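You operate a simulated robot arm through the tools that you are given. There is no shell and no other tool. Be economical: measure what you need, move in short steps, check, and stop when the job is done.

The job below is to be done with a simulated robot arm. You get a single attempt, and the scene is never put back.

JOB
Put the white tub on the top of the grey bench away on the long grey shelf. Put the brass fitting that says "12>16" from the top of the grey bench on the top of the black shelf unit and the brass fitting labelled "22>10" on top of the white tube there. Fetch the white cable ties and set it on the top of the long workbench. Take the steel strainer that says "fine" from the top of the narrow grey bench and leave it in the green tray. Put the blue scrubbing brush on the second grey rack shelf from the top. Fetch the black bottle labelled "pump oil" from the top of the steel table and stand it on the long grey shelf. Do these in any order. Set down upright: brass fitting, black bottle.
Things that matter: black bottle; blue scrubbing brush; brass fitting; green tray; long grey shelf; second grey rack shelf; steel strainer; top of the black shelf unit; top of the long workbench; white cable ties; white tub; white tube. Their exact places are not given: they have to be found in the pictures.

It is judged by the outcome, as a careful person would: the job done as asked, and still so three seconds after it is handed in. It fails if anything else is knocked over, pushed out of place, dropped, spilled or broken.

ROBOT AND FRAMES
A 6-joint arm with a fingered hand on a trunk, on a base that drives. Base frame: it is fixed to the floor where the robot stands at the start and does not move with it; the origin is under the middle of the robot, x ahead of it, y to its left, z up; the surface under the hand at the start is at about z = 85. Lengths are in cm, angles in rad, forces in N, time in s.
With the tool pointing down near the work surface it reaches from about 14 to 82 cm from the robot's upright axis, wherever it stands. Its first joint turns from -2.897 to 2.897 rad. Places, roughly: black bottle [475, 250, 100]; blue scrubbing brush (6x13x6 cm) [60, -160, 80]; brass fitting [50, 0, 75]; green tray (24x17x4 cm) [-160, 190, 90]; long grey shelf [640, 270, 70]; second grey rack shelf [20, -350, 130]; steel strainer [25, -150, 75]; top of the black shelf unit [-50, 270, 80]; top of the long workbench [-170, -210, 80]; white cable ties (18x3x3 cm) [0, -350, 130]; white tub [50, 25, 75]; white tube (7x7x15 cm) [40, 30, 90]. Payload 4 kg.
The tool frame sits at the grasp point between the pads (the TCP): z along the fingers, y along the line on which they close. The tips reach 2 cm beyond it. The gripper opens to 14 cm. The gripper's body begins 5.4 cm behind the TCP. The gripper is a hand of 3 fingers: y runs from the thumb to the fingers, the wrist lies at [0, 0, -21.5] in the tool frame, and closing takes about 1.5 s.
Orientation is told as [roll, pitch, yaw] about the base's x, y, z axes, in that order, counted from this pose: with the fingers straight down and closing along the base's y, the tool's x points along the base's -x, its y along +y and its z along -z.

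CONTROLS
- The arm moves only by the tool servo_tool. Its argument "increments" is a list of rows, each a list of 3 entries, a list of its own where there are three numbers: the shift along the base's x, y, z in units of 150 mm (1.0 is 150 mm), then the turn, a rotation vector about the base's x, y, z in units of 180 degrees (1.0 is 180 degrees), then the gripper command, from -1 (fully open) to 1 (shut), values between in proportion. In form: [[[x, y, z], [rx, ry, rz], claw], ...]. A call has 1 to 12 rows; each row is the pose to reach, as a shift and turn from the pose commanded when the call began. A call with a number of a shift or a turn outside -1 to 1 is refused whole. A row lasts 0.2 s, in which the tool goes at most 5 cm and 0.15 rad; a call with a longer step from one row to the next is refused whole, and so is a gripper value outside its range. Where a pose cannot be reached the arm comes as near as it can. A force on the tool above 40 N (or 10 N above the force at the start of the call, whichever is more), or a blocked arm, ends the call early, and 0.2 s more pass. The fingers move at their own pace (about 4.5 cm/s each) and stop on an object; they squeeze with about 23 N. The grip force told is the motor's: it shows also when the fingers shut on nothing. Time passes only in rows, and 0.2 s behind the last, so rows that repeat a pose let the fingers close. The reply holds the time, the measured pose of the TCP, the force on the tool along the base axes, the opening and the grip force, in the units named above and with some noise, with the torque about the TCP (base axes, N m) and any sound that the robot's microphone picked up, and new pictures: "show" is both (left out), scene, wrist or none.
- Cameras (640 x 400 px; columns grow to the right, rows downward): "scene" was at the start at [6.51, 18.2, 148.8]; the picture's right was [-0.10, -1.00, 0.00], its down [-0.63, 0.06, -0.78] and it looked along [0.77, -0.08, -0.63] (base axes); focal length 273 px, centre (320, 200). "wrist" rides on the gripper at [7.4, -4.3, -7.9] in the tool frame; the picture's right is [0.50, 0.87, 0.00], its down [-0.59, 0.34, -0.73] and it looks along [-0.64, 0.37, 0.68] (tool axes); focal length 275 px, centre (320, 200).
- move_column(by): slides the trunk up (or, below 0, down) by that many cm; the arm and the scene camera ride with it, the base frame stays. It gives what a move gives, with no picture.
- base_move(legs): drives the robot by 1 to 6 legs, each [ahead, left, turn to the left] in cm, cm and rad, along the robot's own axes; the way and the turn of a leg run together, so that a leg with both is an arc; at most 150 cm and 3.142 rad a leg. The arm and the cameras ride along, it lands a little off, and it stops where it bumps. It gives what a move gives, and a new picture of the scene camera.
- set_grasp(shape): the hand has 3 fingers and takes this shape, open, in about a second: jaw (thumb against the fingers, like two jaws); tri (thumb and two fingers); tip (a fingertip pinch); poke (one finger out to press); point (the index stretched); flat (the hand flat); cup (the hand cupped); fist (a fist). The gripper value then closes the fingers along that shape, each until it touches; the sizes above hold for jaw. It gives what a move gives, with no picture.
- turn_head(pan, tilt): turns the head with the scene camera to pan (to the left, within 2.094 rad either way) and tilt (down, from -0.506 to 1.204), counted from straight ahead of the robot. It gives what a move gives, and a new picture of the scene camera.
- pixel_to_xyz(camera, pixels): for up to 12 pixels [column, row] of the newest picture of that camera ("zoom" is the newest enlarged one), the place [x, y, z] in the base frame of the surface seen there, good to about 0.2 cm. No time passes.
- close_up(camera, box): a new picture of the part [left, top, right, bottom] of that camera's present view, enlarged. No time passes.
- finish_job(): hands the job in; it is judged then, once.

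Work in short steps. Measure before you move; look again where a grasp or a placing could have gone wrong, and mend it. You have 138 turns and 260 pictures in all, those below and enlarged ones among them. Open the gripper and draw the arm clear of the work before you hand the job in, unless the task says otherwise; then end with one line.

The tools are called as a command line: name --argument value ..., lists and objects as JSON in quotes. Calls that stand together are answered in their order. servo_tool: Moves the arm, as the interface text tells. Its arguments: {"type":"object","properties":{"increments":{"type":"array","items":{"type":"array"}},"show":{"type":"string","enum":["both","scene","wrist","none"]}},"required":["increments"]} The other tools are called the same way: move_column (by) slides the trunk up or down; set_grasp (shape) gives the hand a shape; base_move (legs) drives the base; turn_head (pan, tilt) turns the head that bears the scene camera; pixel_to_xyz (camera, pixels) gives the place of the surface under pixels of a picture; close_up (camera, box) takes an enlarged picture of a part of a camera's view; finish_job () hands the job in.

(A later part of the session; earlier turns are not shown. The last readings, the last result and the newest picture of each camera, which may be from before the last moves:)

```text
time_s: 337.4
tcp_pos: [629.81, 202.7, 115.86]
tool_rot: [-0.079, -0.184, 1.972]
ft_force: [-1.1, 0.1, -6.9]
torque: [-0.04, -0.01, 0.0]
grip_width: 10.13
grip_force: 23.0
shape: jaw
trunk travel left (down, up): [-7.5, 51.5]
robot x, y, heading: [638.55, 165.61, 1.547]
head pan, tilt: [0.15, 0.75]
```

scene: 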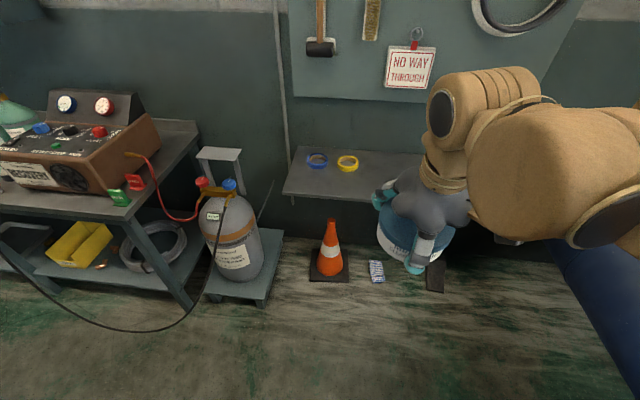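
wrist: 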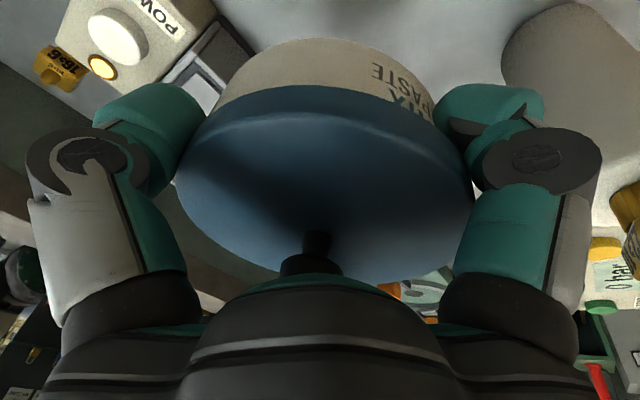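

Measure the shelf, tapes; get a wrist view too.

pixel_to_xyz --camera "scene" --pixels '[[300, 190], [320, 180], [317, 160], [347, 164], [375, 160], [372, 185], [405, 165], [345, 195], [330, 135], [330, 225], [410, 110]]'

servo_tool --increments '[[[0, 0, 0], [0, 0, 0], 1]]' --show "wrist"

```text
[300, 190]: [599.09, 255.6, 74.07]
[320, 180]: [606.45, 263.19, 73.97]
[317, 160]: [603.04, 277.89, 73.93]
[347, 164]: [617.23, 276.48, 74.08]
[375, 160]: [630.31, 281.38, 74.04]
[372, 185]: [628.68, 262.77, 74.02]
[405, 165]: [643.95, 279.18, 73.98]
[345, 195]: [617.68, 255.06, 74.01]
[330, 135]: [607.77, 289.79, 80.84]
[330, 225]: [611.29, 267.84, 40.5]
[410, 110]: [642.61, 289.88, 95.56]
```

```text
time_s: 337.8
tcp_pos: [629.76, 202.8, 115.76]
tool_rot: [-0.079, -0.186, 1.974]
ft_force: [-0.8, -0.5, -5.9]
torque: [-0.03, -0.04, 0.02]
grip_width: 10.12
grip_force: 22.8
shape: jaw
trunk travel left (down, up): [-7.5, 51.5]
robot x, y, heading: [638.29, 165.32, 1.552]
head pan, tilt: [0.15, 0.75]
```

wrist: 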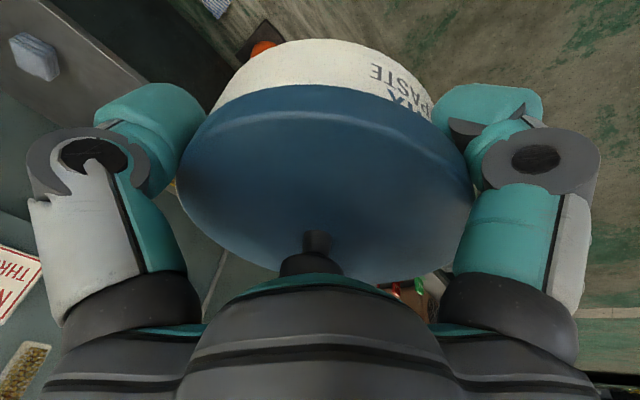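

pixel_to_xyz --camera "scene" --pixels '[[376, 280], [330, 278], [435, 290]]'

pixel_to_xyz --camera "wrist" --pixels '[[35, 50], [100, 60], [35, 75]]'

base_move --legs '[[22, 0, 0.02]]'

```text
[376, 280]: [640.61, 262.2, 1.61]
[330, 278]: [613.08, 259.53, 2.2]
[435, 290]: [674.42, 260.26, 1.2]
```

```text
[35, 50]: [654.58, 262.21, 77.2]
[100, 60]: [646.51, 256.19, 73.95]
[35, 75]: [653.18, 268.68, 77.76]
```

```text
time_s: 339.5
tcp_pos: [629.44, 225.11, 115.7]
tool_rot: [-0.079, -0.183, 1.992]
ft_force: [0.4, 0.5, -7.3]
torque: [-0.05, -0.01, -0.01]
grip_width: 10.13
grip_force: 23.2
shape: jaw
trunk travel left (down, up): [-7.5, 51.5]
robot x, y, heading: [638.91, 187.78, 1.569]
head pan, tilt: [0.15, 0.75]
```

scene: 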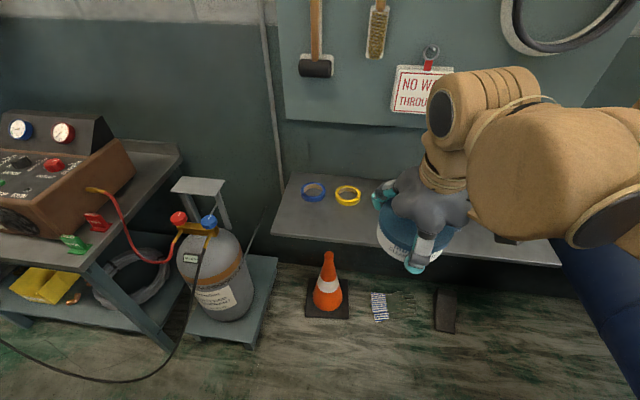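

Shelf free between the yellow tape (x≤621) and the silver object (x≥650). Target tub at (634,268). Drive 12 ahead, lower the trunk 7 and reach.

base_move --legs '[[12, 0, 0]]'

move_column --by -7

servo_tool --increments '[[[0.1, 0.3, 0], [0, 0, 0], 1], [[0.2, 0.6, 0], [0, 0, 0], 1], [[0.3, 0.9, 0], [0, 0, 0], 1], [[0.33, 1, 0], [0, 0, 0], 1]]' --show "none"

servo_tool --increments '[[[0, 0.3, 0], [0, 0, 0], 1], [[0, 0.6, -0.1], [0, 0, 0], 1], [[0, 0.9, -0.2], [0, 0, 0], 1], [[0, 1, -0.4], [0, 0, 0], 1], [[0, 1, -0.6], [0, 0, 0], 1]]'

```text
time_s: 340.8
tcp_pos: [629.38, 237.34, 115.64]
tool_rot: [-0.079, -0.181, 1.992]
ft_force: [-0.2, -0.1, -7.0]
torque: [-0.03, -0.02, 0.03]
grip_width: 10.1
grip_force: 23.0
shape: jaw
trunk travel left (down, up): [-7.5, 51.5]
robot x, y, heading: [638.81, 199.97, 1.565]
head pan, tilt: [0.15, 0.75]
```

scene: 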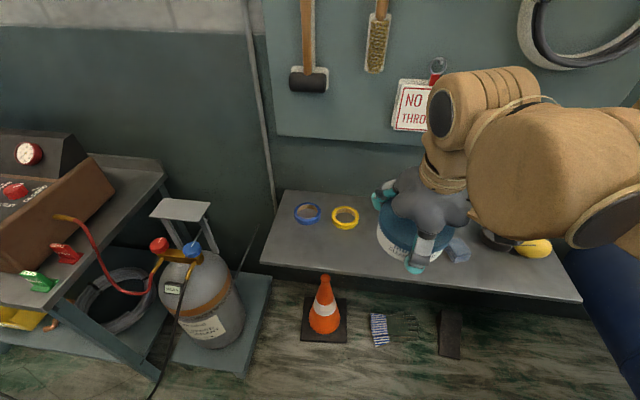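

```text
time_s: 341.8
tcp_pos: [629.33, 237.1, 108.69]
tool_rot: [-0.078, -0.185, 1.991]
ft_force: [0.0, 0.3, -5.4]
torque: [-0.01, 0.0, 0.0]
grip_width: 10.12
grip_force: 23.0
shape: jaw
trunk travel left (down, up): [-0.5, 58.5]
robot x, y, heading: [638.37, 199.81, 1.565]
head pan, tilt: [0.15, 0.75]
```

```text
time_s: 342.8
tcp_pos: [634.43, 252.31, 108.84]
tool_rot: [-0.079, -0.183, 1.991]
ft_force: [0.4, 0.3, -7.1]
torque: [-0.06, 0.0, 0.02]
grip_width: 10.11
grip_force: 23.1
shape: jaw
trunk travel left (down, up): [-0.5, 58.5]
robot x, y, heading: [638.27, 199.61, 1.563]
head pan, tilt: [0.15, 0.75]
```

```text
time_s: 344.0
tcp_pos: [634.46, 267.05, 99.63]
tool_rot: [-0.08, -0.185, 1.991]
ft_force: [0.0, 0.3, -6.6]
torque: [-0.03, -0.03, -0.01]
grip_width: 10.13
grip_force: 22.6
shape: jaw
trunk travel left (down, up): [-0.5, 58.5]
robot x, y, heading: [638.81, 200.2, 1.564]
head pan, tilt: [0.15, 0.75]
```

scene: 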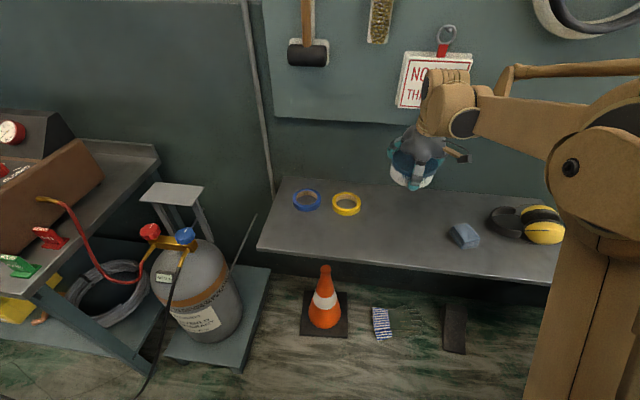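
wrist: 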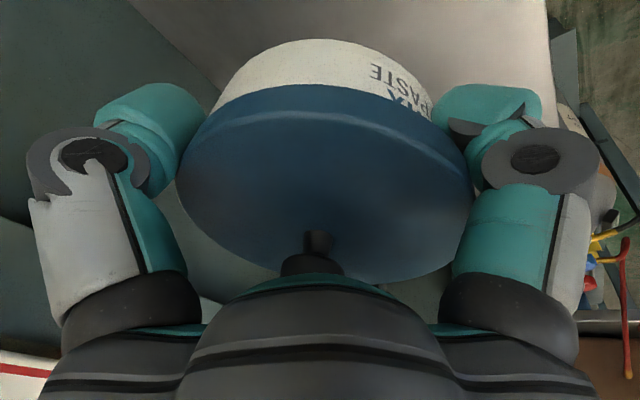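

Lower toward the shelf in two stages.

servo_tool --increments '[[[0, 0, -0.3], [0, 0, 0], 1], [[0, 0, -0.6], [0, 0, 0], 1], [[0, 0, -0.9], [0, 0, 0], 1], [[0, 0, -1], [0, 0, 0], 1]]' --show "none"

servo_tool --increments '[[[0, 0, -0.2], [0, 0, 0], 1], [[0, 0, -0.36], [0, 0, 0], 1], [[0, 0, -0.4], [0, 0, 0], 1], [[0, 0, -0.415], [0, 0, 0], 1]]'

```text
time_s: 345.0
tcp_pos: [634.68, 267.2, 84.8]
tool_rot: [-0.076, -0.183, 1.99]
ft_force: [1.2, 0.2, -6.6]
torque: [-0.05, -0.07, -0.04]
grip_width: 10.11
grip_force: 22.6
shape: jaw
trunk travel left (down, up): [-0.5, 58.5]
robot x, y, heading: [638.22, 200.17, 1.567]
head pan, tilt: [0.15, 0.75]
```

```text
time_s: 346.0
tcp_pos: [634.42, 267.22, 78.4]
tool_rot: [-0.078, -0.184, 1.99]
ft_force: [0.1, 0.4, -6.2]
torque: [-0.03, -0.02, 0.0]
grip_width: 10.09
grip_force: 23.4
shape: jaw
trunk travel left (down, up): [-0.5, 58.5]
robot x, y, heading: [638.62, 199.71, 1.569]
head pan, tilt: [0.15, 0.75]
```

scene: 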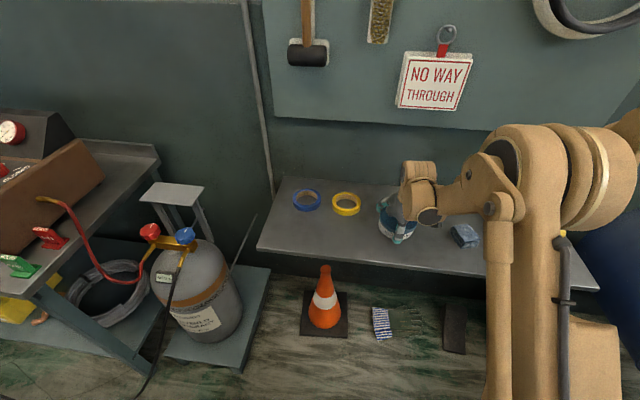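
wrist: 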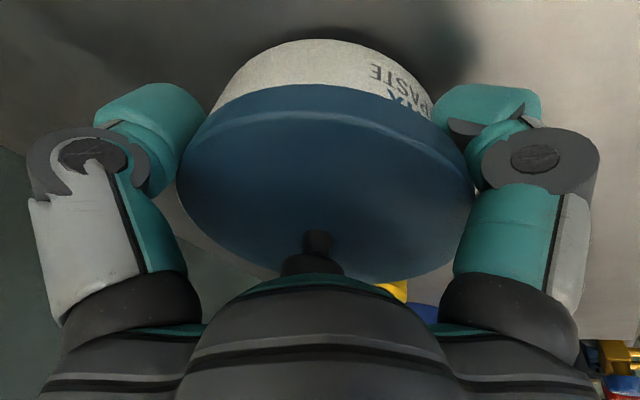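

Feel for contact.

servo_tool --increments '[[[0, 0, -0.012], [0, 0, 0], 1], [[0, 0, -0.022], [0, 0, 0], 1], [[0, 0, -0.029], [0, 0, 0], 1]]' --show "none"

servo_tool --increments '[[[0, 0, -0.006], [0, 0, 0], 1], [[0, 0, -0.01], [0, 0, 0], 1]]' --show "none"

```text
time_s: 346.8
tcp_pos: [634.28, 267.35, 77.94]
tool_rot: [-0.079, -0.183, 1.99]
ft_force: [0.3, 0.3, -6.9]
torque: [-0.04, -0.04, 0.05]
grip_width: 10.11
grip_force: 23.8
shape: jaw
trunk travel left (down, up): [-0.5, 58.5]
robot x, y, heading: [638.56, 199.99, 1.568]
head pan, tilt: [0.15, 0.75]
```

```text
time_s: 347.4
tcp_pos: [634.4, 267.36, 78.05]
tool_rot: [-0.079, -0.185, 1.992]
ft_force: [-1.2, 1.2, -2.5]
torque: [-0.2, -0.05, 0.0]
grip_width: 10.11
grip_force: 22.9
shape: jaw
trunk travel left (down, up): [-0.5, 58.5]
robot x, y, heading: [638.25, 200.05, 1.568]
head pan, tilt: [0.15, 0.75]
```

Contact starting; one more mm, release and rise along the tool axis.

servo_tool --increments '[[[0, 0, -0.006], [0, 0, 0], 1], [[0, 0, -0.006], [0, 0, 0], 0.1], [[0, 0, -0.006], [0, 0, 0], -0.4], [[0, 0, -0.006], [0, 0, 0], -0.9], [[0, 0, -0.006], [0, 0, 0], -0.9], [[0, 0, -0.006], [0, 0, 0], -0.9], [[0, 0, -0.006], [0, 0, 0], -0.9]]' --show "wrist"

servo_tool --increments '[[[0, -0.02, 0.1], [0, 0, 0], -0.9], [[0, -0.06, 0.3], [0, 0, 0], -0.9], [[0, -0.12, 0.6], [0, 0, 0], -0.9], [[0, -0.18, 0.9], [0, 0, 0], -0.9], [[0, -0.4, 1], [0, 0, 0], -0.9]]'

```text
time_s: 349.0
tcp_pos: [634.36, 267.25, 77.77]
tool_rot: [-0.079, -0.185, 1.991]
ft_force: [0.1, 0.3, 0.3]
torque: [0.01, 0.02, 0.01]
grip_width: 13.3
grip_force: 0.0
shape: jaw
trunk travel left (down, up): [-0.5, 58.5]
robot x, y, heading: [638.58, 199.85, 1.557]
head pan, tilt: [0.15, 0.75]
```

wrist: 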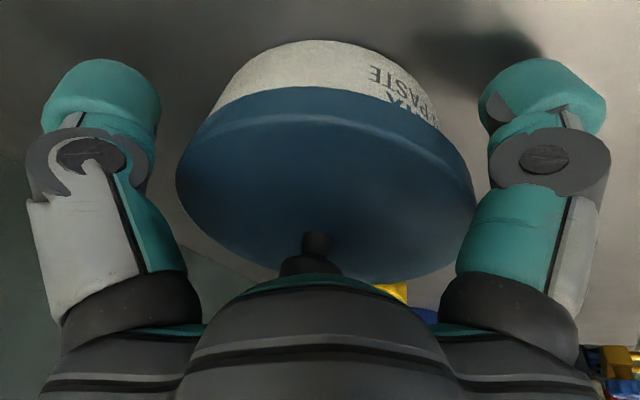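

```text
time_s: 350.2
tcp_pos: [634.51, 261.24, 92.86]
tool_rot: [-0.079, -0.184, 1.989]
ft_force: [0.7, 0.5, -1.0]
torque: [-0.01, 0.01, -0.01]
grip_width: 13.28
grip_force: 0.1
shape: jaw
trunk travel left (down, up): [-0.5, 58.5]
robot x, y, heading: [638.33, 200.13, 1.567]
head pan, tilt: [0.15, 0.75]
```

scene: 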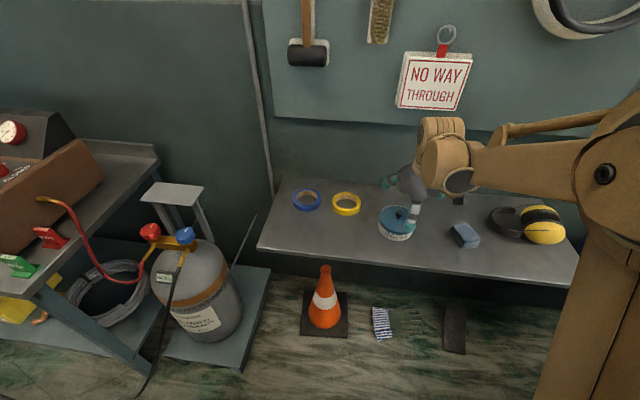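
wrist: 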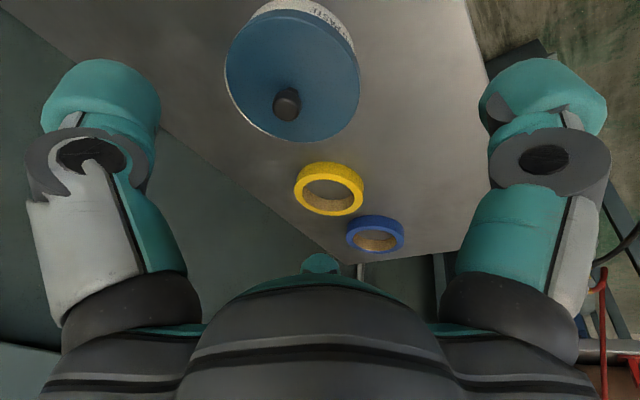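

Tub is on the shelf. Retract, untilt, then go to the steel table for the bottle.

servo_tool --increments '[[[0, -0.2, 0.2], [-0.03, 0, 0], -0.7], [[0, -0.4, 0.4], [-0.0637, 0, 0], -0.5], [[0, -0.6, 0.6], [-0.0637, 0, 0], -0.5], [[0, -0.8, 0.8], [-0.0637, 0, 0], -0.5], [[0, -1, 0.95], [-0.0637, 0, 0], -0.5]]' --show "none"

base_move --legs '[[-48, 0, 0], [0, 145, 0]]'

turn_head --pan 0.2 --tilt 0.6

```text
time_s: 351.4
tcp_pos: [634.51, 246.07, 107.15]
tool_rot: [0.001, -0.002, 1.982]
ft_force: [-0.5, 0.1, 0.8]
torque: [-0.01, 0.02, 0.02]
grip_width: 10.5
grip_force: 0.0
shape: jaw
trunk travel left (down, up): [-0.5, 58.5]
robot x, y, heading: [638.62, 200.1, 1.567]
head pan, tilt: [0.15, 0.75]
```

```text
time_s: 361.0
tcp_pos: [492.16, 198.92, 107.08]
tool_rot: [0.001, -0.002, 1.979]
ft_force: [-0.7, 0.1, 0.9]
torque: [0.02, 0.01, 0.0]
grip_width: 10.55
grip_force: 0.0
shape: jaw
trunk travel left (down, up): [-0.5, 58.5]
robot x, y, heading: [495.87, 152.45, 1.56]
head pan, tilt: [0.15, 0.75]
```

scene: 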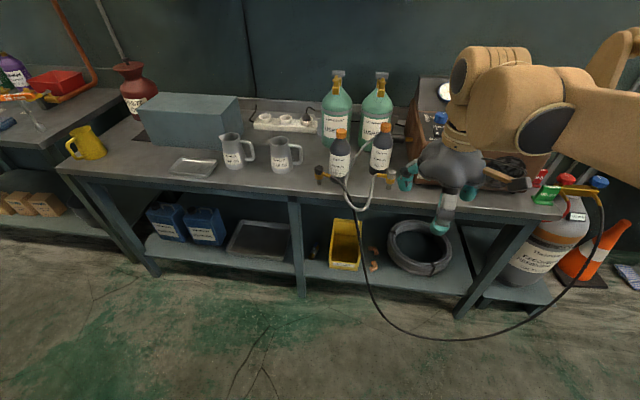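

```text
time_s: 361.7
tcp_pos: [492.14, 198.85, 107.1]
tool_rot: [0.003, -0.002, 1.982]
ft_force: [0.7, -0.1, -0.5]
torque: [0.0, -0.01, -0.01]
grip_width: 10.54
grip_force: 0.1
shape: jaw
trunk travel left (down, up): [-0.5, 58.5]
robot x, y, heading: [495.81, 152.48, 1.565]
head pan, tilt: [0.201, 0.6]
```

scene: 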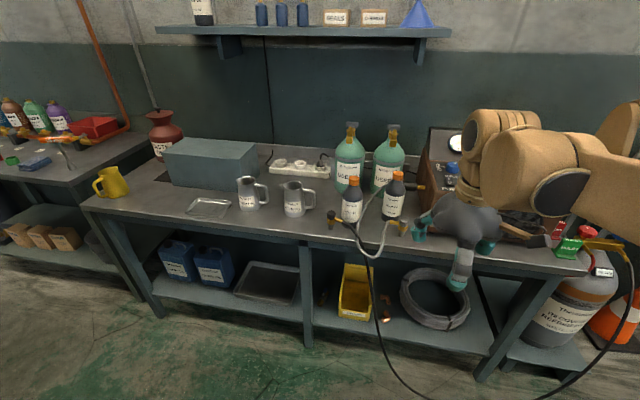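

Enlarge the two black bottles at (353,195) and (395,190) to read labels, and measure.

close_up --camera "scene" --box '[315, 120, 435, 260]'

pixel_to_xyz --camera "scene" --pixels '[[353, 180], [353, 195], [353, 218], [395, 175], [394, 195], [394, 215], [340, 195], [365, 195], [382, 190], [362, 235], [405, 222], [350, 170]]'

close_up --camera "scene" --box '[180, 0, 240, 40]'

```text
2.86 times, centred on (375, 190) of scene
```

zoom: 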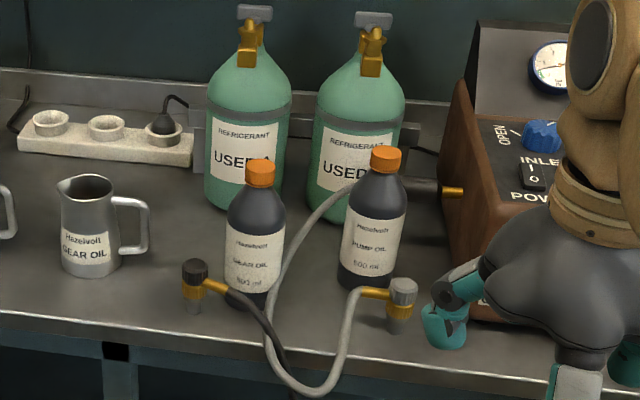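

```text
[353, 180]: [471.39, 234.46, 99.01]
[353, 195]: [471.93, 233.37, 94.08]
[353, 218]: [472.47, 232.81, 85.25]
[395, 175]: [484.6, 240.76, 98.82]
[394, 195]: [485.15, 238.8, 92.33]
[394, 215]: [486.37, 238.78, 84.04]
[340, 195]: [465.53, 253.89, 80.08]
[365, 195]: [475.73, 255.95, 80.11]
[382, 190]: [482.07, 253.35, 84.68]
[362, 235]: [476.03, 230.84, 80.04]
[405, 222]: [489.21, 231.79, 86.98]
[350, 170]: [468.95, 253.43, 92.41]
```

```text
10.00 times, centred on (210, 20) of scene
```

zoom: 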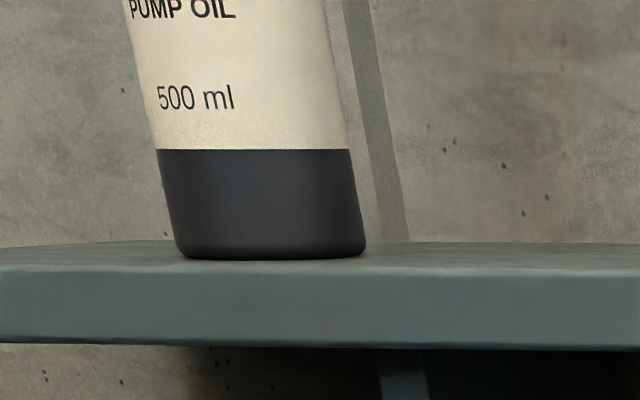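

The right-hand bottle reads "PUMP OIL", the left "GEAR OIL". Measure cap, cylinders and hose around it.

close_up --camera "scene" --box '[370, 150, 430, 225]'

pixel_to_xyz --camera "scene" --pixels '[[395, 173], [397, 171], [396, 178], [395, 184], [349, 128], [392, 128], [388, 160], [405, 160], [375, 150], [378, 190], [372, 198], [424, 187]]'

```text
5.33 times, centred on (400, 188) of scene
```

zoom: 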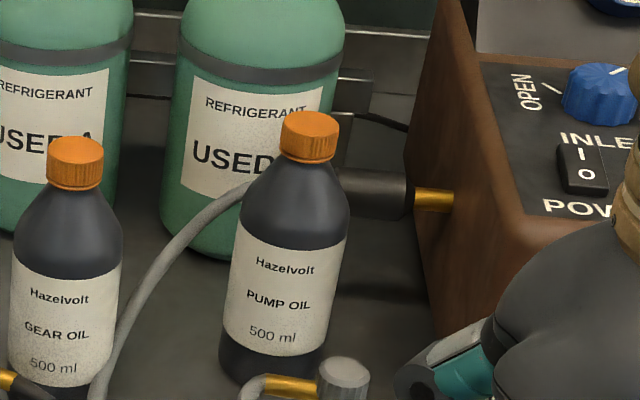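

```text
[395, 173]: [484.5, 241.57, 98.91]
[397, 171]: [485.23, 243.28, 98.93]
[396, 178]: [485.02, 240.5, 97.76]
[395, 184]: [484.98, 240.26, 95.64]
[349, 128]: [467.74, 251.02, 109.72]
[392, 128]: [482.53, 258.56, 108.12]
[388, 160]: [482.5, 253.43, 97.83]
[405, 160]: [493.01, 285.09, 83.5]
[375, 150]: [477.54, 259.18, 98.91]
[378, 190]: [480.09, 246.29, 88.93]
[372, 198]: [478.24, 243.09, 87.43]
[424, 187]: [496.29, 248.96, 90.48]
```

Measure device wall and the hose on the floor.

pixel_to_xyz --camera "scene" --pixels '[[384, 350], [395, 378], [420, 396], [375, 310], [412, 200], [418, 215], [415, 185], [442, 165], [413, 212]]'

```text
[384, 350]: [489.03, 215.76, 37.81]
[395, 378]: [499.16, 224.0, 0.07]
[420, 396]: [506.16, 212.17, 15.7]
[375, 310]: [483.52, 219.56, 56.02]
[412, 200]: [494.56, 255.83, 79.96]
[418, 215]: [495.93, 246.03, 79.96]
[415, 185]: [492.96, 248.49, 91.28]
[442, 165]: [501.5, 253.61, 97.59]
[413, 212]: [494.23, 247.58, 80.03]
```

Hose hangs at y≥212, so approach only to y≈168. Then move over the bottle.

base_move --legs '[[16, 0, 0]]'

servo_tool --increments '[[[-0.1, 0.2, 0.2], [0, 0, 0], -0.4], [[-0.25, 0.45, 0.35], [0, 0, 0], -0.4], [[-0.35, 0.7, 0.4], [0, 0, 0], -0.4], [[-0.45, 0.95, 0.4], [0, 0, 0], -0.4], [[-0.45, 1, 0.4], [0, 0, 0], -0.4]]'

```text
time_s: 363.1
tcp_pos: [492.36, 215.27, 107.09]
tool_rot: [0.002, -0.001, 1.98]
ft_force: [0.5, -0.1, 0.2]
torque: [0.01, 0.01, 0.05]
grip_width: 10.56
grip_force: 0.1
shape: jaw
trunk travel left (down, up): [-0.5, 58.5]
robot x, y, heading: [496.25, 168.84, 1.566]
head pan, tilt: [0.201, 0.6]
```

scene: 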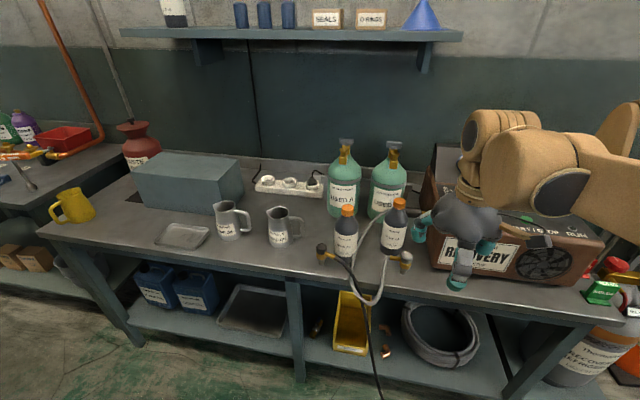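

```text
time_s: 364.3
tcp_pos: [485.72, 230.2, 112.99]
tool_rot: [0.002, -0.002, 1.979]
ft_force: [-0.2, 0.1, 0.4]
torque: [-0.02, 0.0, 0.0]
grip_width: 9.83
grip_force: 0.1
shape: jaw
trunk travel left (down, up): [-0.5, 58.5]
robot x, y, heading: [496.61, 168.96, 1.563]
head pan, tilt: [0.201, 0.6]
```

scene: 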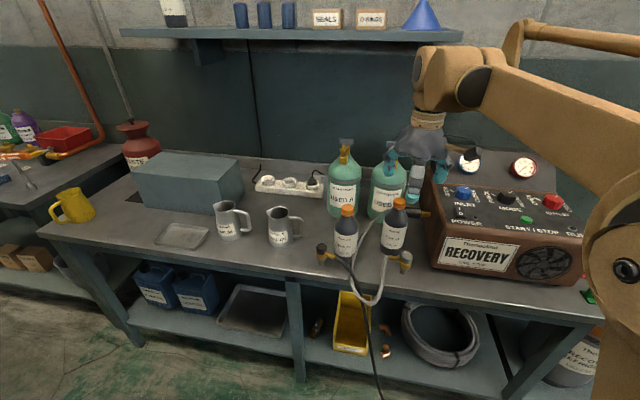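
wrist: 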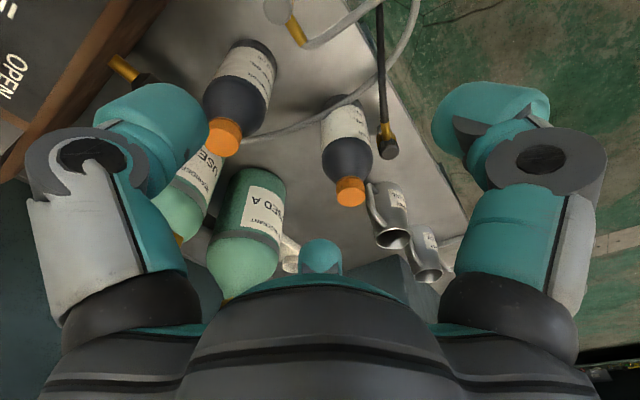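

Refine the bottle's cap position from the wrist view.

pixel_to_xyz --camera "wrist" --pixels '[[222, 140], [212, 130], [238, 138], [225, 124], [205, 100], [262, 105], [235, 85], [350, 190], [110, 60], [190, 190]]'

pixel_to_xyz --camera "scene" --pixels '[[399, 201], [392, 206], [406, 206], [394, 240], [381, 240], [407, 240], [422, 212], [395, 34], [300, 38]]'

```text
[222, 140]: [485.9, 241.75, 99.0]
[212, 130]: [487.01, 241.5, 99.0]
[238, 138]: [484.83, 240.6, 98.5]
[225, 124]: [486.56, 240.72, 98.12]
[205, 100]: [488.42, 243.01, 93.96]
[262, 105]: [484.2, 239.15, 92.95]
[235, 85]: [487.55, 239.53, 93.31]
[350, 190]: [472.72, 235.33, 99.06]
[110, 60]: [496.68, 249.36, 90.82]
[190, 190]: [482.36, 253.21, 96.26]
```

```text
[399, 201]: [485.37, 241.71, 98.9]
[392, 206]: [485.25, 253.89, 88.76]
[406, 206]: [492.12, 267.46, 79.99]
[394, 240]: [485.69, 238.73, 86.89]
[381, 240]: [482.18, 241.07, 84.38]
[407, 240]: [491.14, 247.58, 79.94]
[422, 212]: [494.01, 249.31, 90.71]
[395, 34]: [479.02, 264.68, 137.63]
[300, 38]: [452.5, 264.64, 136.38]
```

Bottle axis (485.7,241.9). Move over it and down to z≈102.

servo_tool --increments '[[[0, 0.25, 0], [0, 0, 0], -0.4], [[0, 0.55, 0], [0, 0, 0], -0.4], [[0, 0.78, 0], [0, 0, 0], -0.4], [[0, 0.78, -0.25], [0, 0, 0], -0.4], [[0, 0.78, -0.5], [0, 0, 0], -0.4], [[0, 0.78, -0.7], [0, 0, 0], -0.4], [[0, 0.78, -0.7], [0, 0, 0], -0.4]]'

```text
time_s: 365.9
tcp_pos: [485.69, 242.0, 102.55]
tool_rot: [0.002, -0.002, 1.98]
ft_force: [0.3, 0.7, 0.6]
torque: [-0.01, 0.01, 0.0]
grip_width: 9.88
grip_force: 0.1
shape: jaw
trunk travel left (down, up): [-0.5, 58.5]
robot x, y, heading: [496.13, 169.24, 1.563]
head pan, tilt: [0.201, 0.6]
```

scene: 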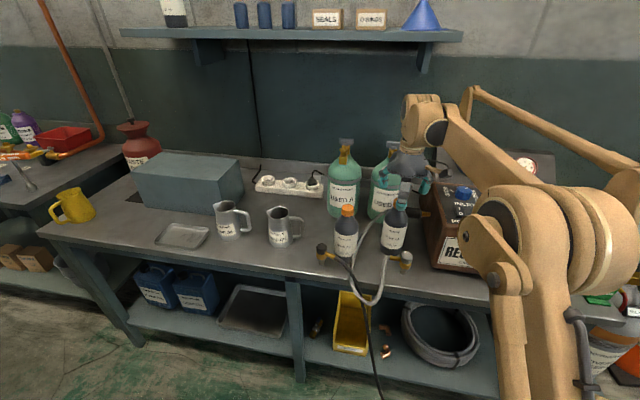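
wrist: 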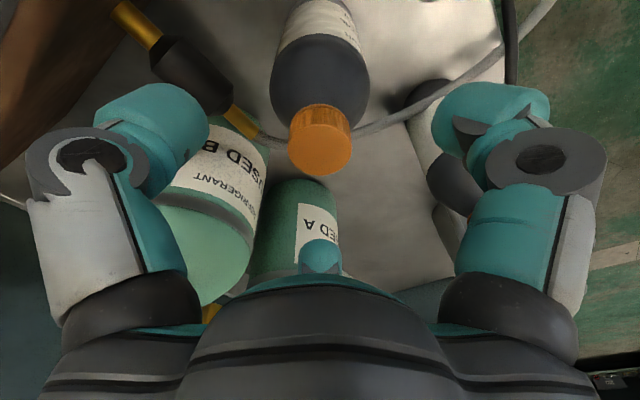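

Clear. Descend to z≈94.8 and close.

servo_tool --increments '[[[0, 0, -0.15], [0, 0, 0], -0.3], [[0, 0, -0.3], [0, 0, 0], -0.25], [[0, 0, -0.43], [0, 0, 0], -0.25], [[0, 0, -0.5], [0, 0, 0], -0.25], [[0, 0, -0.51], [0, 0, 0], -0.25], [[0, 0, -0.51], [0, 0, 0], -0.25]]' --show "wrist"

```text
time_s: 367.3
tcp_pos: [485.56, 241.85, 94.86]
tool_rot: [0.001, -0.002, 1.98]
ft_force: [-0.7, -0.5, 0.7]
torque: [-0.01, 0.02, 0.0]
grip_width: 8.81
grip_force: 0.0
shape: jaw
trunk travel left (down, up): [-0.5, 58.5]
robot x, y, heading: [496.18, 168.67, 1.561]
head pan, tilt: [0.201, 0.6]
```

wrist: 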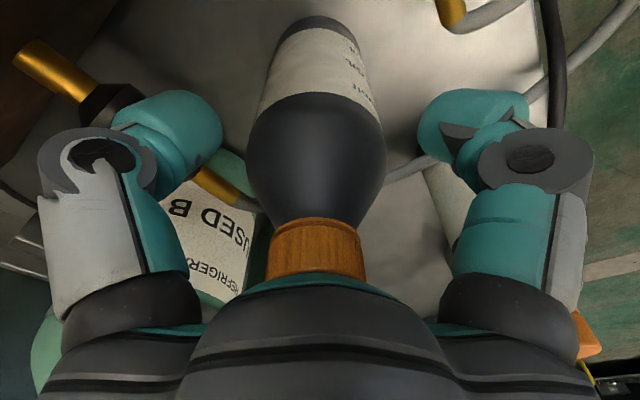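

Centred, no contact. Close the grip.

servo_tool --increments '[[[0, 0, 0], [0, 0, 0], 0.1], [[0, 0, 0], [0, 0, 0], 0.5], [[0, 0, 0], [0, 0, 0], 1], [[0, 0, 0], [0, 0, 0], 1], [[0, 0, 0], [0, 0, 0], 1], [[0, 0, 0], [0, 0, 0], 1]]' --show "wrist"

servo_tool --increments '[[[0, 0, 0.05], [0, 0, 0], 1], [[0, 0, 0.15], [0, 0, 0], 1], [[0, 0, 0.25], [0, 0, 0], 1], [[0, 0, 0.25], [0, 0, 0], 1]]'

```text
time_s: 368.7
tcp_pos: [485.6, 241.87, 94.95]
tool_rot: [0.001, -0.003, 1.979]
ft_force: [0.5, 0.1, 2.1]
torque: [-0.09, 0.08, 0.02]
grip_width: 5.13
grip_force: 23.0
shape: jaw
trunk travel left (down, up): [-0.5, 58.5]
robot x, y, heading: [495.98, 169.32, 1.568]
head pan, tilt: [0.201, 0.6]
```

wrist: 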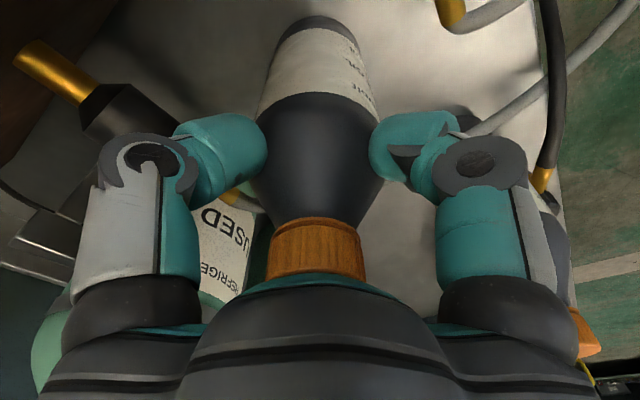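

```text
time_s: 369.7
tcp_pos: [485.71, 241.92, 98.64]
tool_rot: [0.002, -0.002, 1.978]
ft_force: [0.2, 0.5, -4.7]
torque: [0.03, 0.04, -0.02]
grip_width: 5.09
grip_force: 23.2
shape: jaw
trunk travel left (down, up): [-0.5, 58.5]
robot x, y, heading: [496.2, 168.89, 1.563]
head pan, tilt: [0.201, 0.6]
```

scene: 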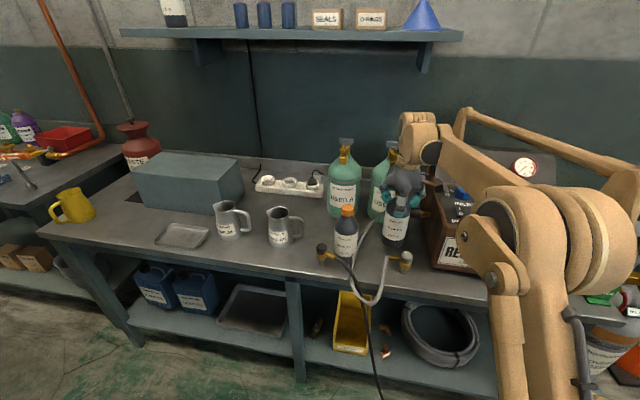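
wrist: 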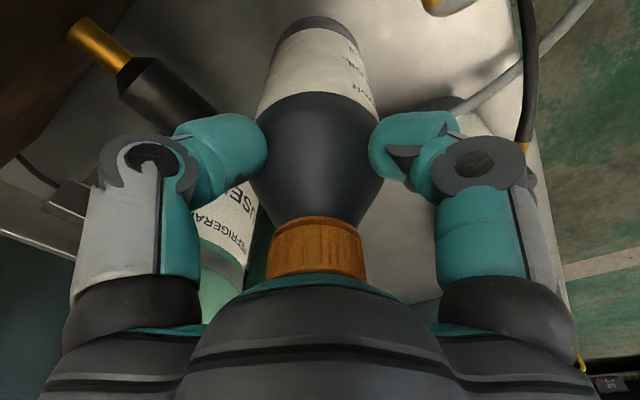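

Bottle held. Lift to z≈116 and retract.

servo_tool --increments '[[[0, 0, 0.3], [0, 0, 0], 1], [[0, 0, 0.6], [0, 0, 0], 1], [[0, 0, 0.9], [0, 0, 0], 1], [[0, 0, 1], [0, 0, 0], 1], [[0, 0, 1], [0, 0, 0], 1]]' --show "wrist"

servo_tool --increments '[[[0.05, -0.1, 0.2], [0, 0, 0], 1], [[0.1, -0.35, 0.3], [0, 0, 0], 1], [[0.2, -0.6, 0.3], [0, 0, 0], 1], [[0.25, -0.85, 0.3], [0, 0, 0], 1], [[0.3, -1, 0.3], [0, 0, 0], 1]]' --show "none"

servo_tool --increments '[[[0.05, -0.25, 0], [0, 0, 0], 1], [[0.1, -0.5, 0], [0, 0, 0], 1], [[0.1, -0.75, 0], [0, 0, 0], 1]]' --show "scene"

```text
time_s: 370.9
tcp_pos: [485.66, 241.77, 113.76]
tool_rot: [0.0, 0.001, 1.981]
ft_force: [0.0, 0.3, -5.0]
torque: [-0.04, 0.0, 0.04]
grip_width: 5.1
grip_force: 22.7
shape: jaw
trunk travel left (down, up): [-0.5, 58.5]
robot x, y, heading: [496.16, 169.14, 1.564]
head pan, tilt: [0.201, 0.6]
```

wrist: 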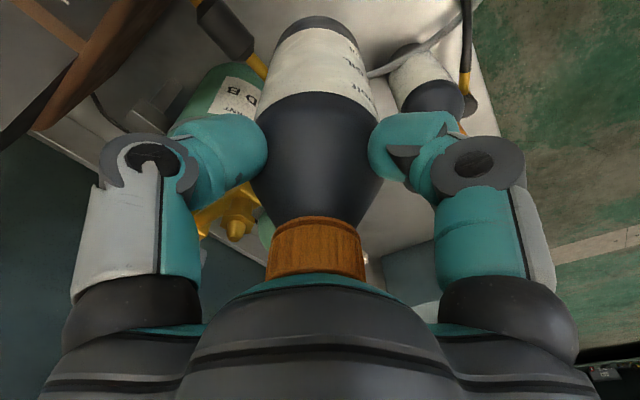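

```text
time_s: 372.1
tcp_pos: [490.19, 226.56, 118.13]
tool_rot: [0.001, -0.002, 1.978]
ft_force: [0.0, 0.4, -4.8]
torque: [0.01, -0.02, -0.02]
grip_width: 5.05
grip_force: 22.8
shape: jaw
trunk travel left (down, up): [-0.5, 58.5]
robot x, y, heading: [495.99, 169.29, 1.567]
head pan, tilt: [0.201, 0.6]
```

```text
time_s: 372.9
tcp_pos: [491.45, 215.42, 118.31]
tool_rot: [0.002, -0.002, 1.977]
ft_force: [0.3, 0.1, -5.4]
torque: [-0.04, -0.01, -0.02]
grip_width: 5.01
grip_force: 22.9
shape: jaw
trunk travel left (down, up): [-0.5, 58.5]
robot x, y, heading: [496.03, 168.87, 1.564]
head pan, tilt: [0.201, 0.6]
```

scene: 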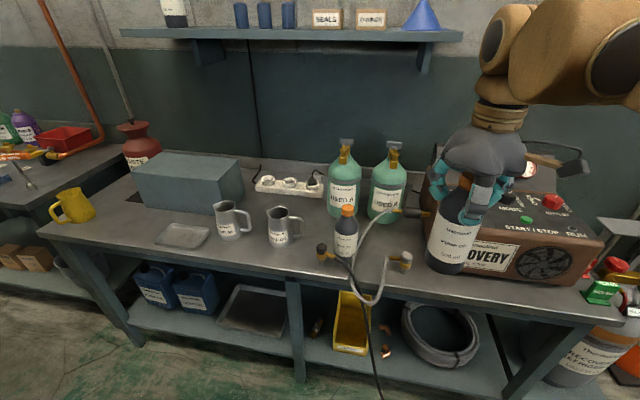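

Bottle hangs upright. Drive back to y≈153, right to x≈630, then ahead to y≈193 at the long grey shelf.

base_move --legs '[[-16, 0, 0], [0, -134, 0], [38, 0, 0]]'

turn_head --pan 0.1 --tilt 0.75

```text
time_s: 382.7
tcp_pos: [626.8, 235.53, 118.24]
tool_rot: [0.002, -0.002, 1.977]
ft_force: [-0.2, -0.2, -4.9]
torque: [-0.02, 0.0, 0.04]
grip_width: 5.04
grip_force: 23.0
shape: jaw
trunk travel left (down, up): [-0.5, 58.5]
robot x, y, heading: [631.21, 189.22, 1.559]
head pan, tilt: [0.201, 0.6]
```

scene: 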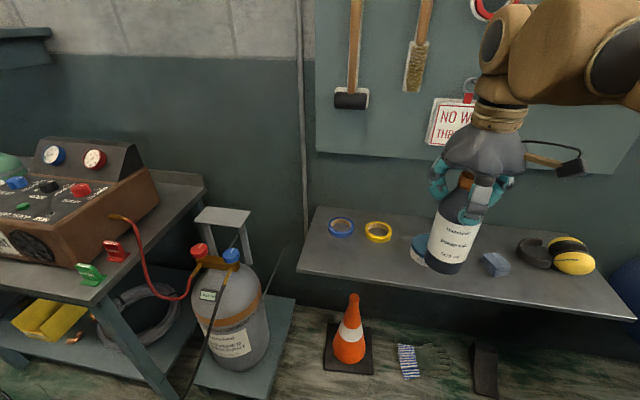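

```text
time_s: 383.4
tcp_pos: [626.75, 235.54, 118.19]
tool_rot: [0.002, -0.002, 1.976]
ft_force: [-0.3, -0.8, -4.6]
torque: [0.03, -0.01, -0.02]
grip_width: 5.05
grip_force: 23.2
shape: jaw
trunk travel left (down, up): [-0.5, 58.5]
robot x, y, heading: [631.84, 188.73, 1.565]
head pan, tilt: [0.099, 0.75]
```

scene: 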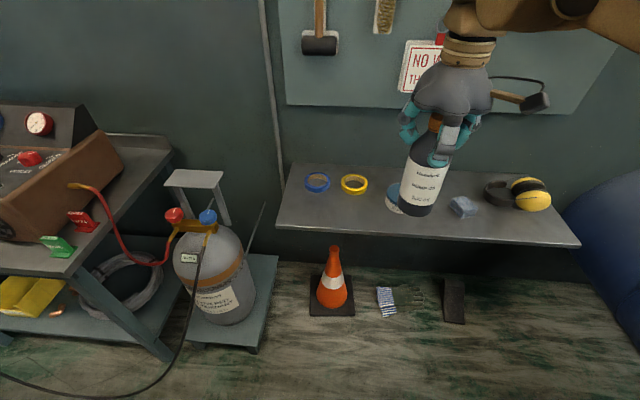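

Measure bottle bottom and the shelf spot, then move over (610,263.5).

pixel_to_xyz --camera "scene" --pixels '[[415, 213], [402, 208], [428, 214], [413, 160], [436, 165], [330, 205], [335, 215], [317, 190], [353, 193]]'

servo_tool --increments '[[[-0.2, 0.25, 0], [0, 0, 0], 1], [[-0.4, 0.5, 0], [0, 0, 0], 1], [[-0.6, 0.75, 0], [0, 0, 0], 1], [[-0.8, 0.95, 0], [0, 0, 0], 1], [[-0.9, 1, 0], [0, 0, 0], 1]]' --show "none"

servo_tool --increments '[[[-0.1, 0.25, 0], [0, 0, 0], 1], [[-0.2, 0.5, 0], [0, 0, 0], 1], [[-0.22, 0.75, 0], [0, 0, 0], 1], [[-0.22, 0.87, -0.25], [0, 0, 0], 1], [[-0.22, 0.87, -0.55], [0, 0, 0], 1], [[-0.22, 0.87, -0.7], [0, 0, 0], 1], [[-0.22, 0.87, -0.7], [0, 0, 0], 1]]'

```text
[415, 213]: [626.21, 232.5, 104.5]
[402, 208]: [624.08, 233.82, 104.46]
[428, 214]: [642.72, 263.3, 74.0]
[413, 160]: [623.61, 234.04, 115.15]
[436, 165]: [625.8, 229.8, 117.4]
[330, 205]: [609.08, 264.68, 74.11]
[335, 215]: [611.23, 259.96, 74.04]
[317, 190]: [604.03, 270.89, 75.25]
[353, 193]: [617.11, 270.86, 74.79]
```

```text
time_s: 384.6
tcp_pos: [613.24, 250.7, 118.38]
tool_rot: [0.001, -0.001, 1.977]
ft_force: [-0.1, -0.3, -4.9]
torque: [-0.04, 0.04, -0.01]
grip_width: 4.41
grip_force: 22.9
shape: jaw
trunk travel left (down, up): [-0.5, 58.5]
robot x, y, heading: [631.28, 188.76, 1.562]
head pan, tilt: [0.099, 0.75]
```

```text
time_s: 386.2
tcp_pos: [610.19, 262.62, 107.75]
tool_rot: [0.001, 0.0, 1.976]
ft_force: [0.7, -0.2, -4.2]
torque: [0.1, 0.05, 0.01]
grip_width: 4.34
grip_force: 23.5
shape: jaw
out of reach, approached as far as the arm can: row 2, 3, 4, 5, 6, 7
trunk travel left (down, up): [-0.5, 58.5]
robot x, y, heading: [631.41, 188.99, 1.558]
head pan, tilt: [0.099, 0.75]
```

scene: 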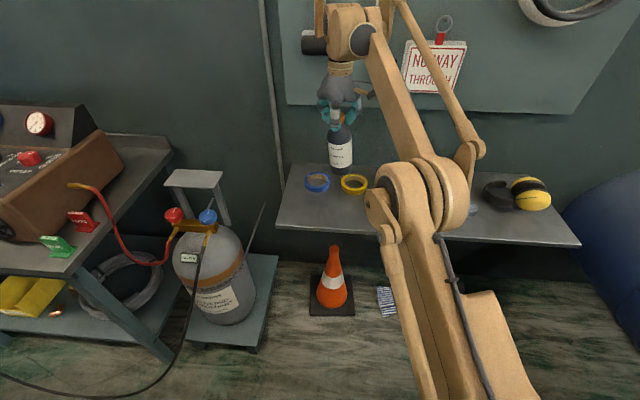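
wrist: 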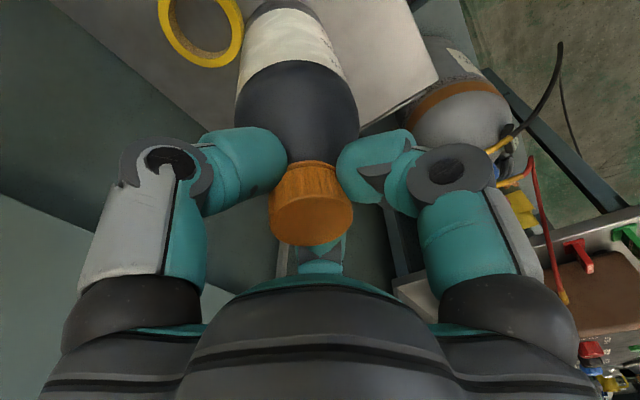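

The grip is slipping along the shoulder (4.34). Measure the bottle's present bottom and tilt before lowering.

pixel_to_xyz --camera "scene" --pixels '[[340, 172], [331, 168], [350, 171], [340, 150], [340, 135], [332, 150], [350, 150]]'

close_up --camera "scene" --box '[300, 90, 390, 200]'

pixel_to_xyz --camera "wrist" --pixels '[[310, 215], [310, 180], [245, 60], [340, 70], [290, 100], [290, 20]]'

```text
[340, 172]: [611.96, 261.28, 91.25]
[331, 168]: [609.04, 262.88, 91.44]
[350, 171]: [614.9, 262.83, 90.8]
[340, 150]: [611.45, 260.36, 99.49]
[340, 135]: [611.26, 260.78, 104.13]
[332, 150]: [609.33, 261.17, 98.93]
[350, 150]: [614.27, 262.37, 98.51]
```

```text
3.64 times, centred on (345, 145) of scene
```

zoom: 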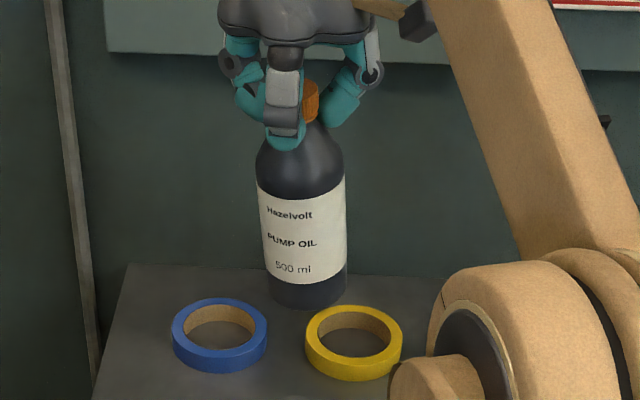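

```text
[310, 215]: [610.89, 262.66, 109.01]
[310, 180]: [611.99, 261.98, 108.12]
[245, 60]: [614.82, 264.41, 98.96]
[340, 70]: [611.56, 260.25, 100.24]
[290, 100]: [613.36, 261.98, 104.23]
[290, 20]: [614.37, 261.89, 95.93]
```

Bottle bottom is at z≈90.5, slight tilt. Lower promptly 14 cm, pulling y back slightly for reach.

servo_tool --increments '[[[0, -0.05, -0.2], [0, 0, 0], 1], [[0, -0.05, -0.5], [0, 0, 0], 1], [[0, -0.05, -0.8], [0, 0, 0], 1], [[0, -0.05, -0.95], [0, 0, 0], 1]]'

pixel_to_xyz --camera "wrist" --pixels '[[310, 215], [310, 180], [245, 60], [340, 70], [290, 100], [290, 20]]'

close_up --camera "scene" --box '[290, 130, 400, 250]'

```text
time_s: 387.2
tcp_pos: [610.18, 261.74, 93.6]
tool_rot: [0.001, -0.001, 1.979]
ft_force: [-1.0, 0.4, -4.1]
torque: [-0.06, 0.05, 0.03]
grip_width: 4.37
grip_force: 23.1
shape: jaw
trunk travel left (down, up): [-0.5, 58.5]
robot x, y, heading: [631.2, 188.82, 1.557]
head pan, tilt: [0.099, 0.75]
```

scene: 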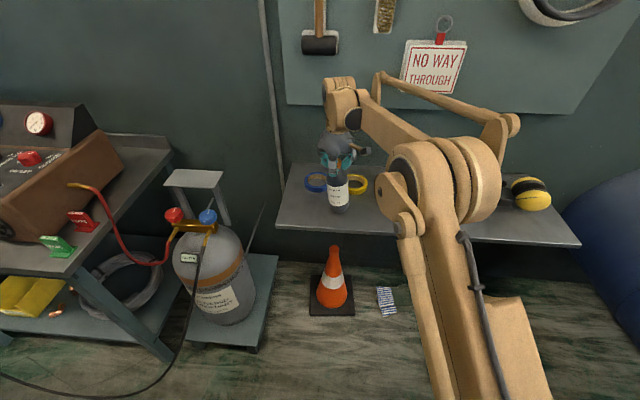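
wrist: 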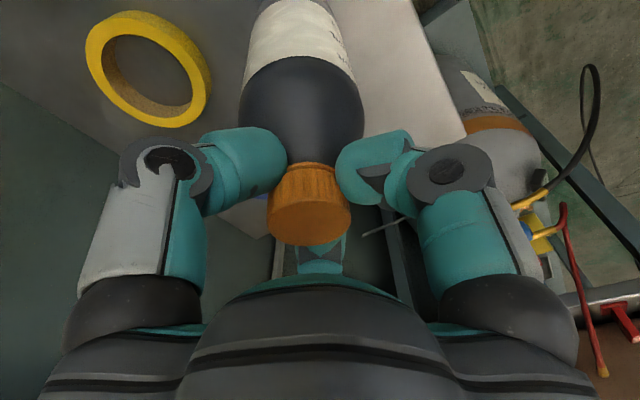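

```text
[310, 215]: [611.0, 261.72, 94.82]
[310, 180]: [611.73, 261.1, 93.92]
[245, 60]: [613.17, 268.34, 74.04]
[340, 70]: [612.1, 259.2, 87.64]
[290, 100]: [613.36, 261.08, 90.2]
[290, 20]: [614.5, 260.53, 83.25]
```

```text
3.33 times, centred on (345, 190) of scene
```

zoom: 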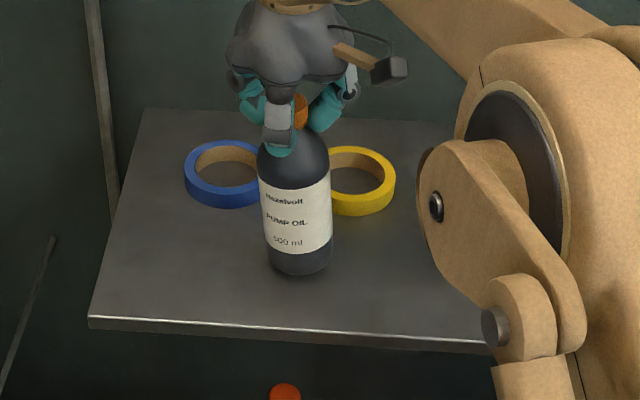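

Bottom at ~76.3; lower with feel.

servo_tool --increments '[[[0, 0, -0.05], [0, 0, 0], 1], [[0, 0, -0.1], [0, 0, 0], 1], [[0, 0, -0.12], [0, 0, 0], 1], [[0, 0, -0.135], [0, 0, 0], 1]]' --show "none"

```text
time_s: 388.2
tcp_pos: [610.33, 261.69, 91.77]
tool_rot: [0.002, -0.002, 1.976]
ft_force: [2.8, 1.5, 21.0]
torque: [0.19, -0.18, -0.01]
grip_width: 4.59
grip_force: 23.4
shape: jaw
trunk travel left (down, up): [-0.5, 58.5]
robot x, y, heading: [631.46, 188.87, 1.564]
head pan, tilt: [0.099, 0.75]
```

Firm contact (21 N) seats the base. Check verticality.

servo_tool --increments '[[[0, 0, 0.005], [0, 0, 0], 1]]' --show "wrist"

close_up --camera "scene" --box '[290, 130, 400, 250]'

pixel_to_xyz --camera "zoom" --pixels '[[300, 275], [300, 220], [295, 180], [265, 250], [330, 250], [262, 190], [328, 190]]'

```text
time_s: 388.6
tcp_pos: [610.29, 261.69, 91.85]
tool_rot: [0.001, -0.005, 1.975]
ft_force: [2.8, 0.0, 17.5]
torque: [0.15, -0.17, -0.03]
grip_width: 4.59
grip_force: 23.1
shape: jaw
trunk travel left (down, up): [-0.5, 58.5]
robot x, y, heading: [631.37, 188.83, 1.565]
head pan, tilt: [0.099, 0.75]
```

wrist: 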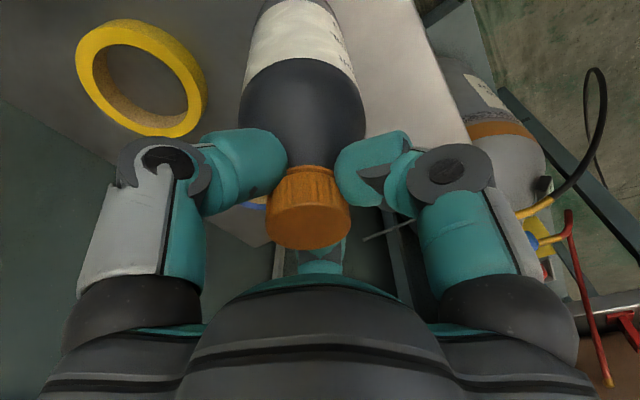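

```text
3.33 times, centred on (345, 190) of scene
```

zoom: 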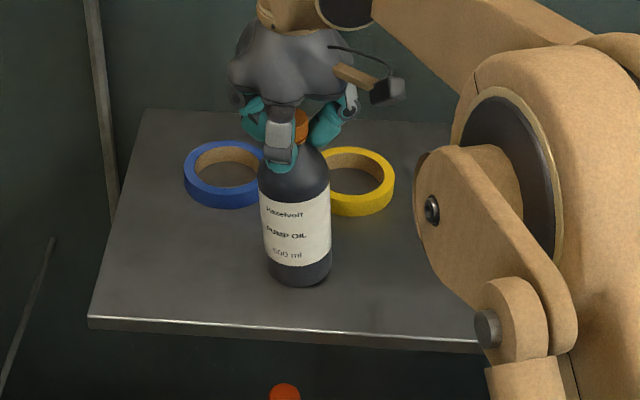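

```text
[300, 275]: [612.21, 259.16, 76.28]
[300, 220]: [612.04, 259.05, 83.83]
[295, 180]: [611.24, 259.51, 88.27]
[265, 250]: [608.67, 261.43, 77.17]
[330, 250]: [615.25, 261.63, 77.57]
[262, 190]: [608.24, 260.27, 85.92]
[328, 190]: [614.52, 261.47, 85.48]
```

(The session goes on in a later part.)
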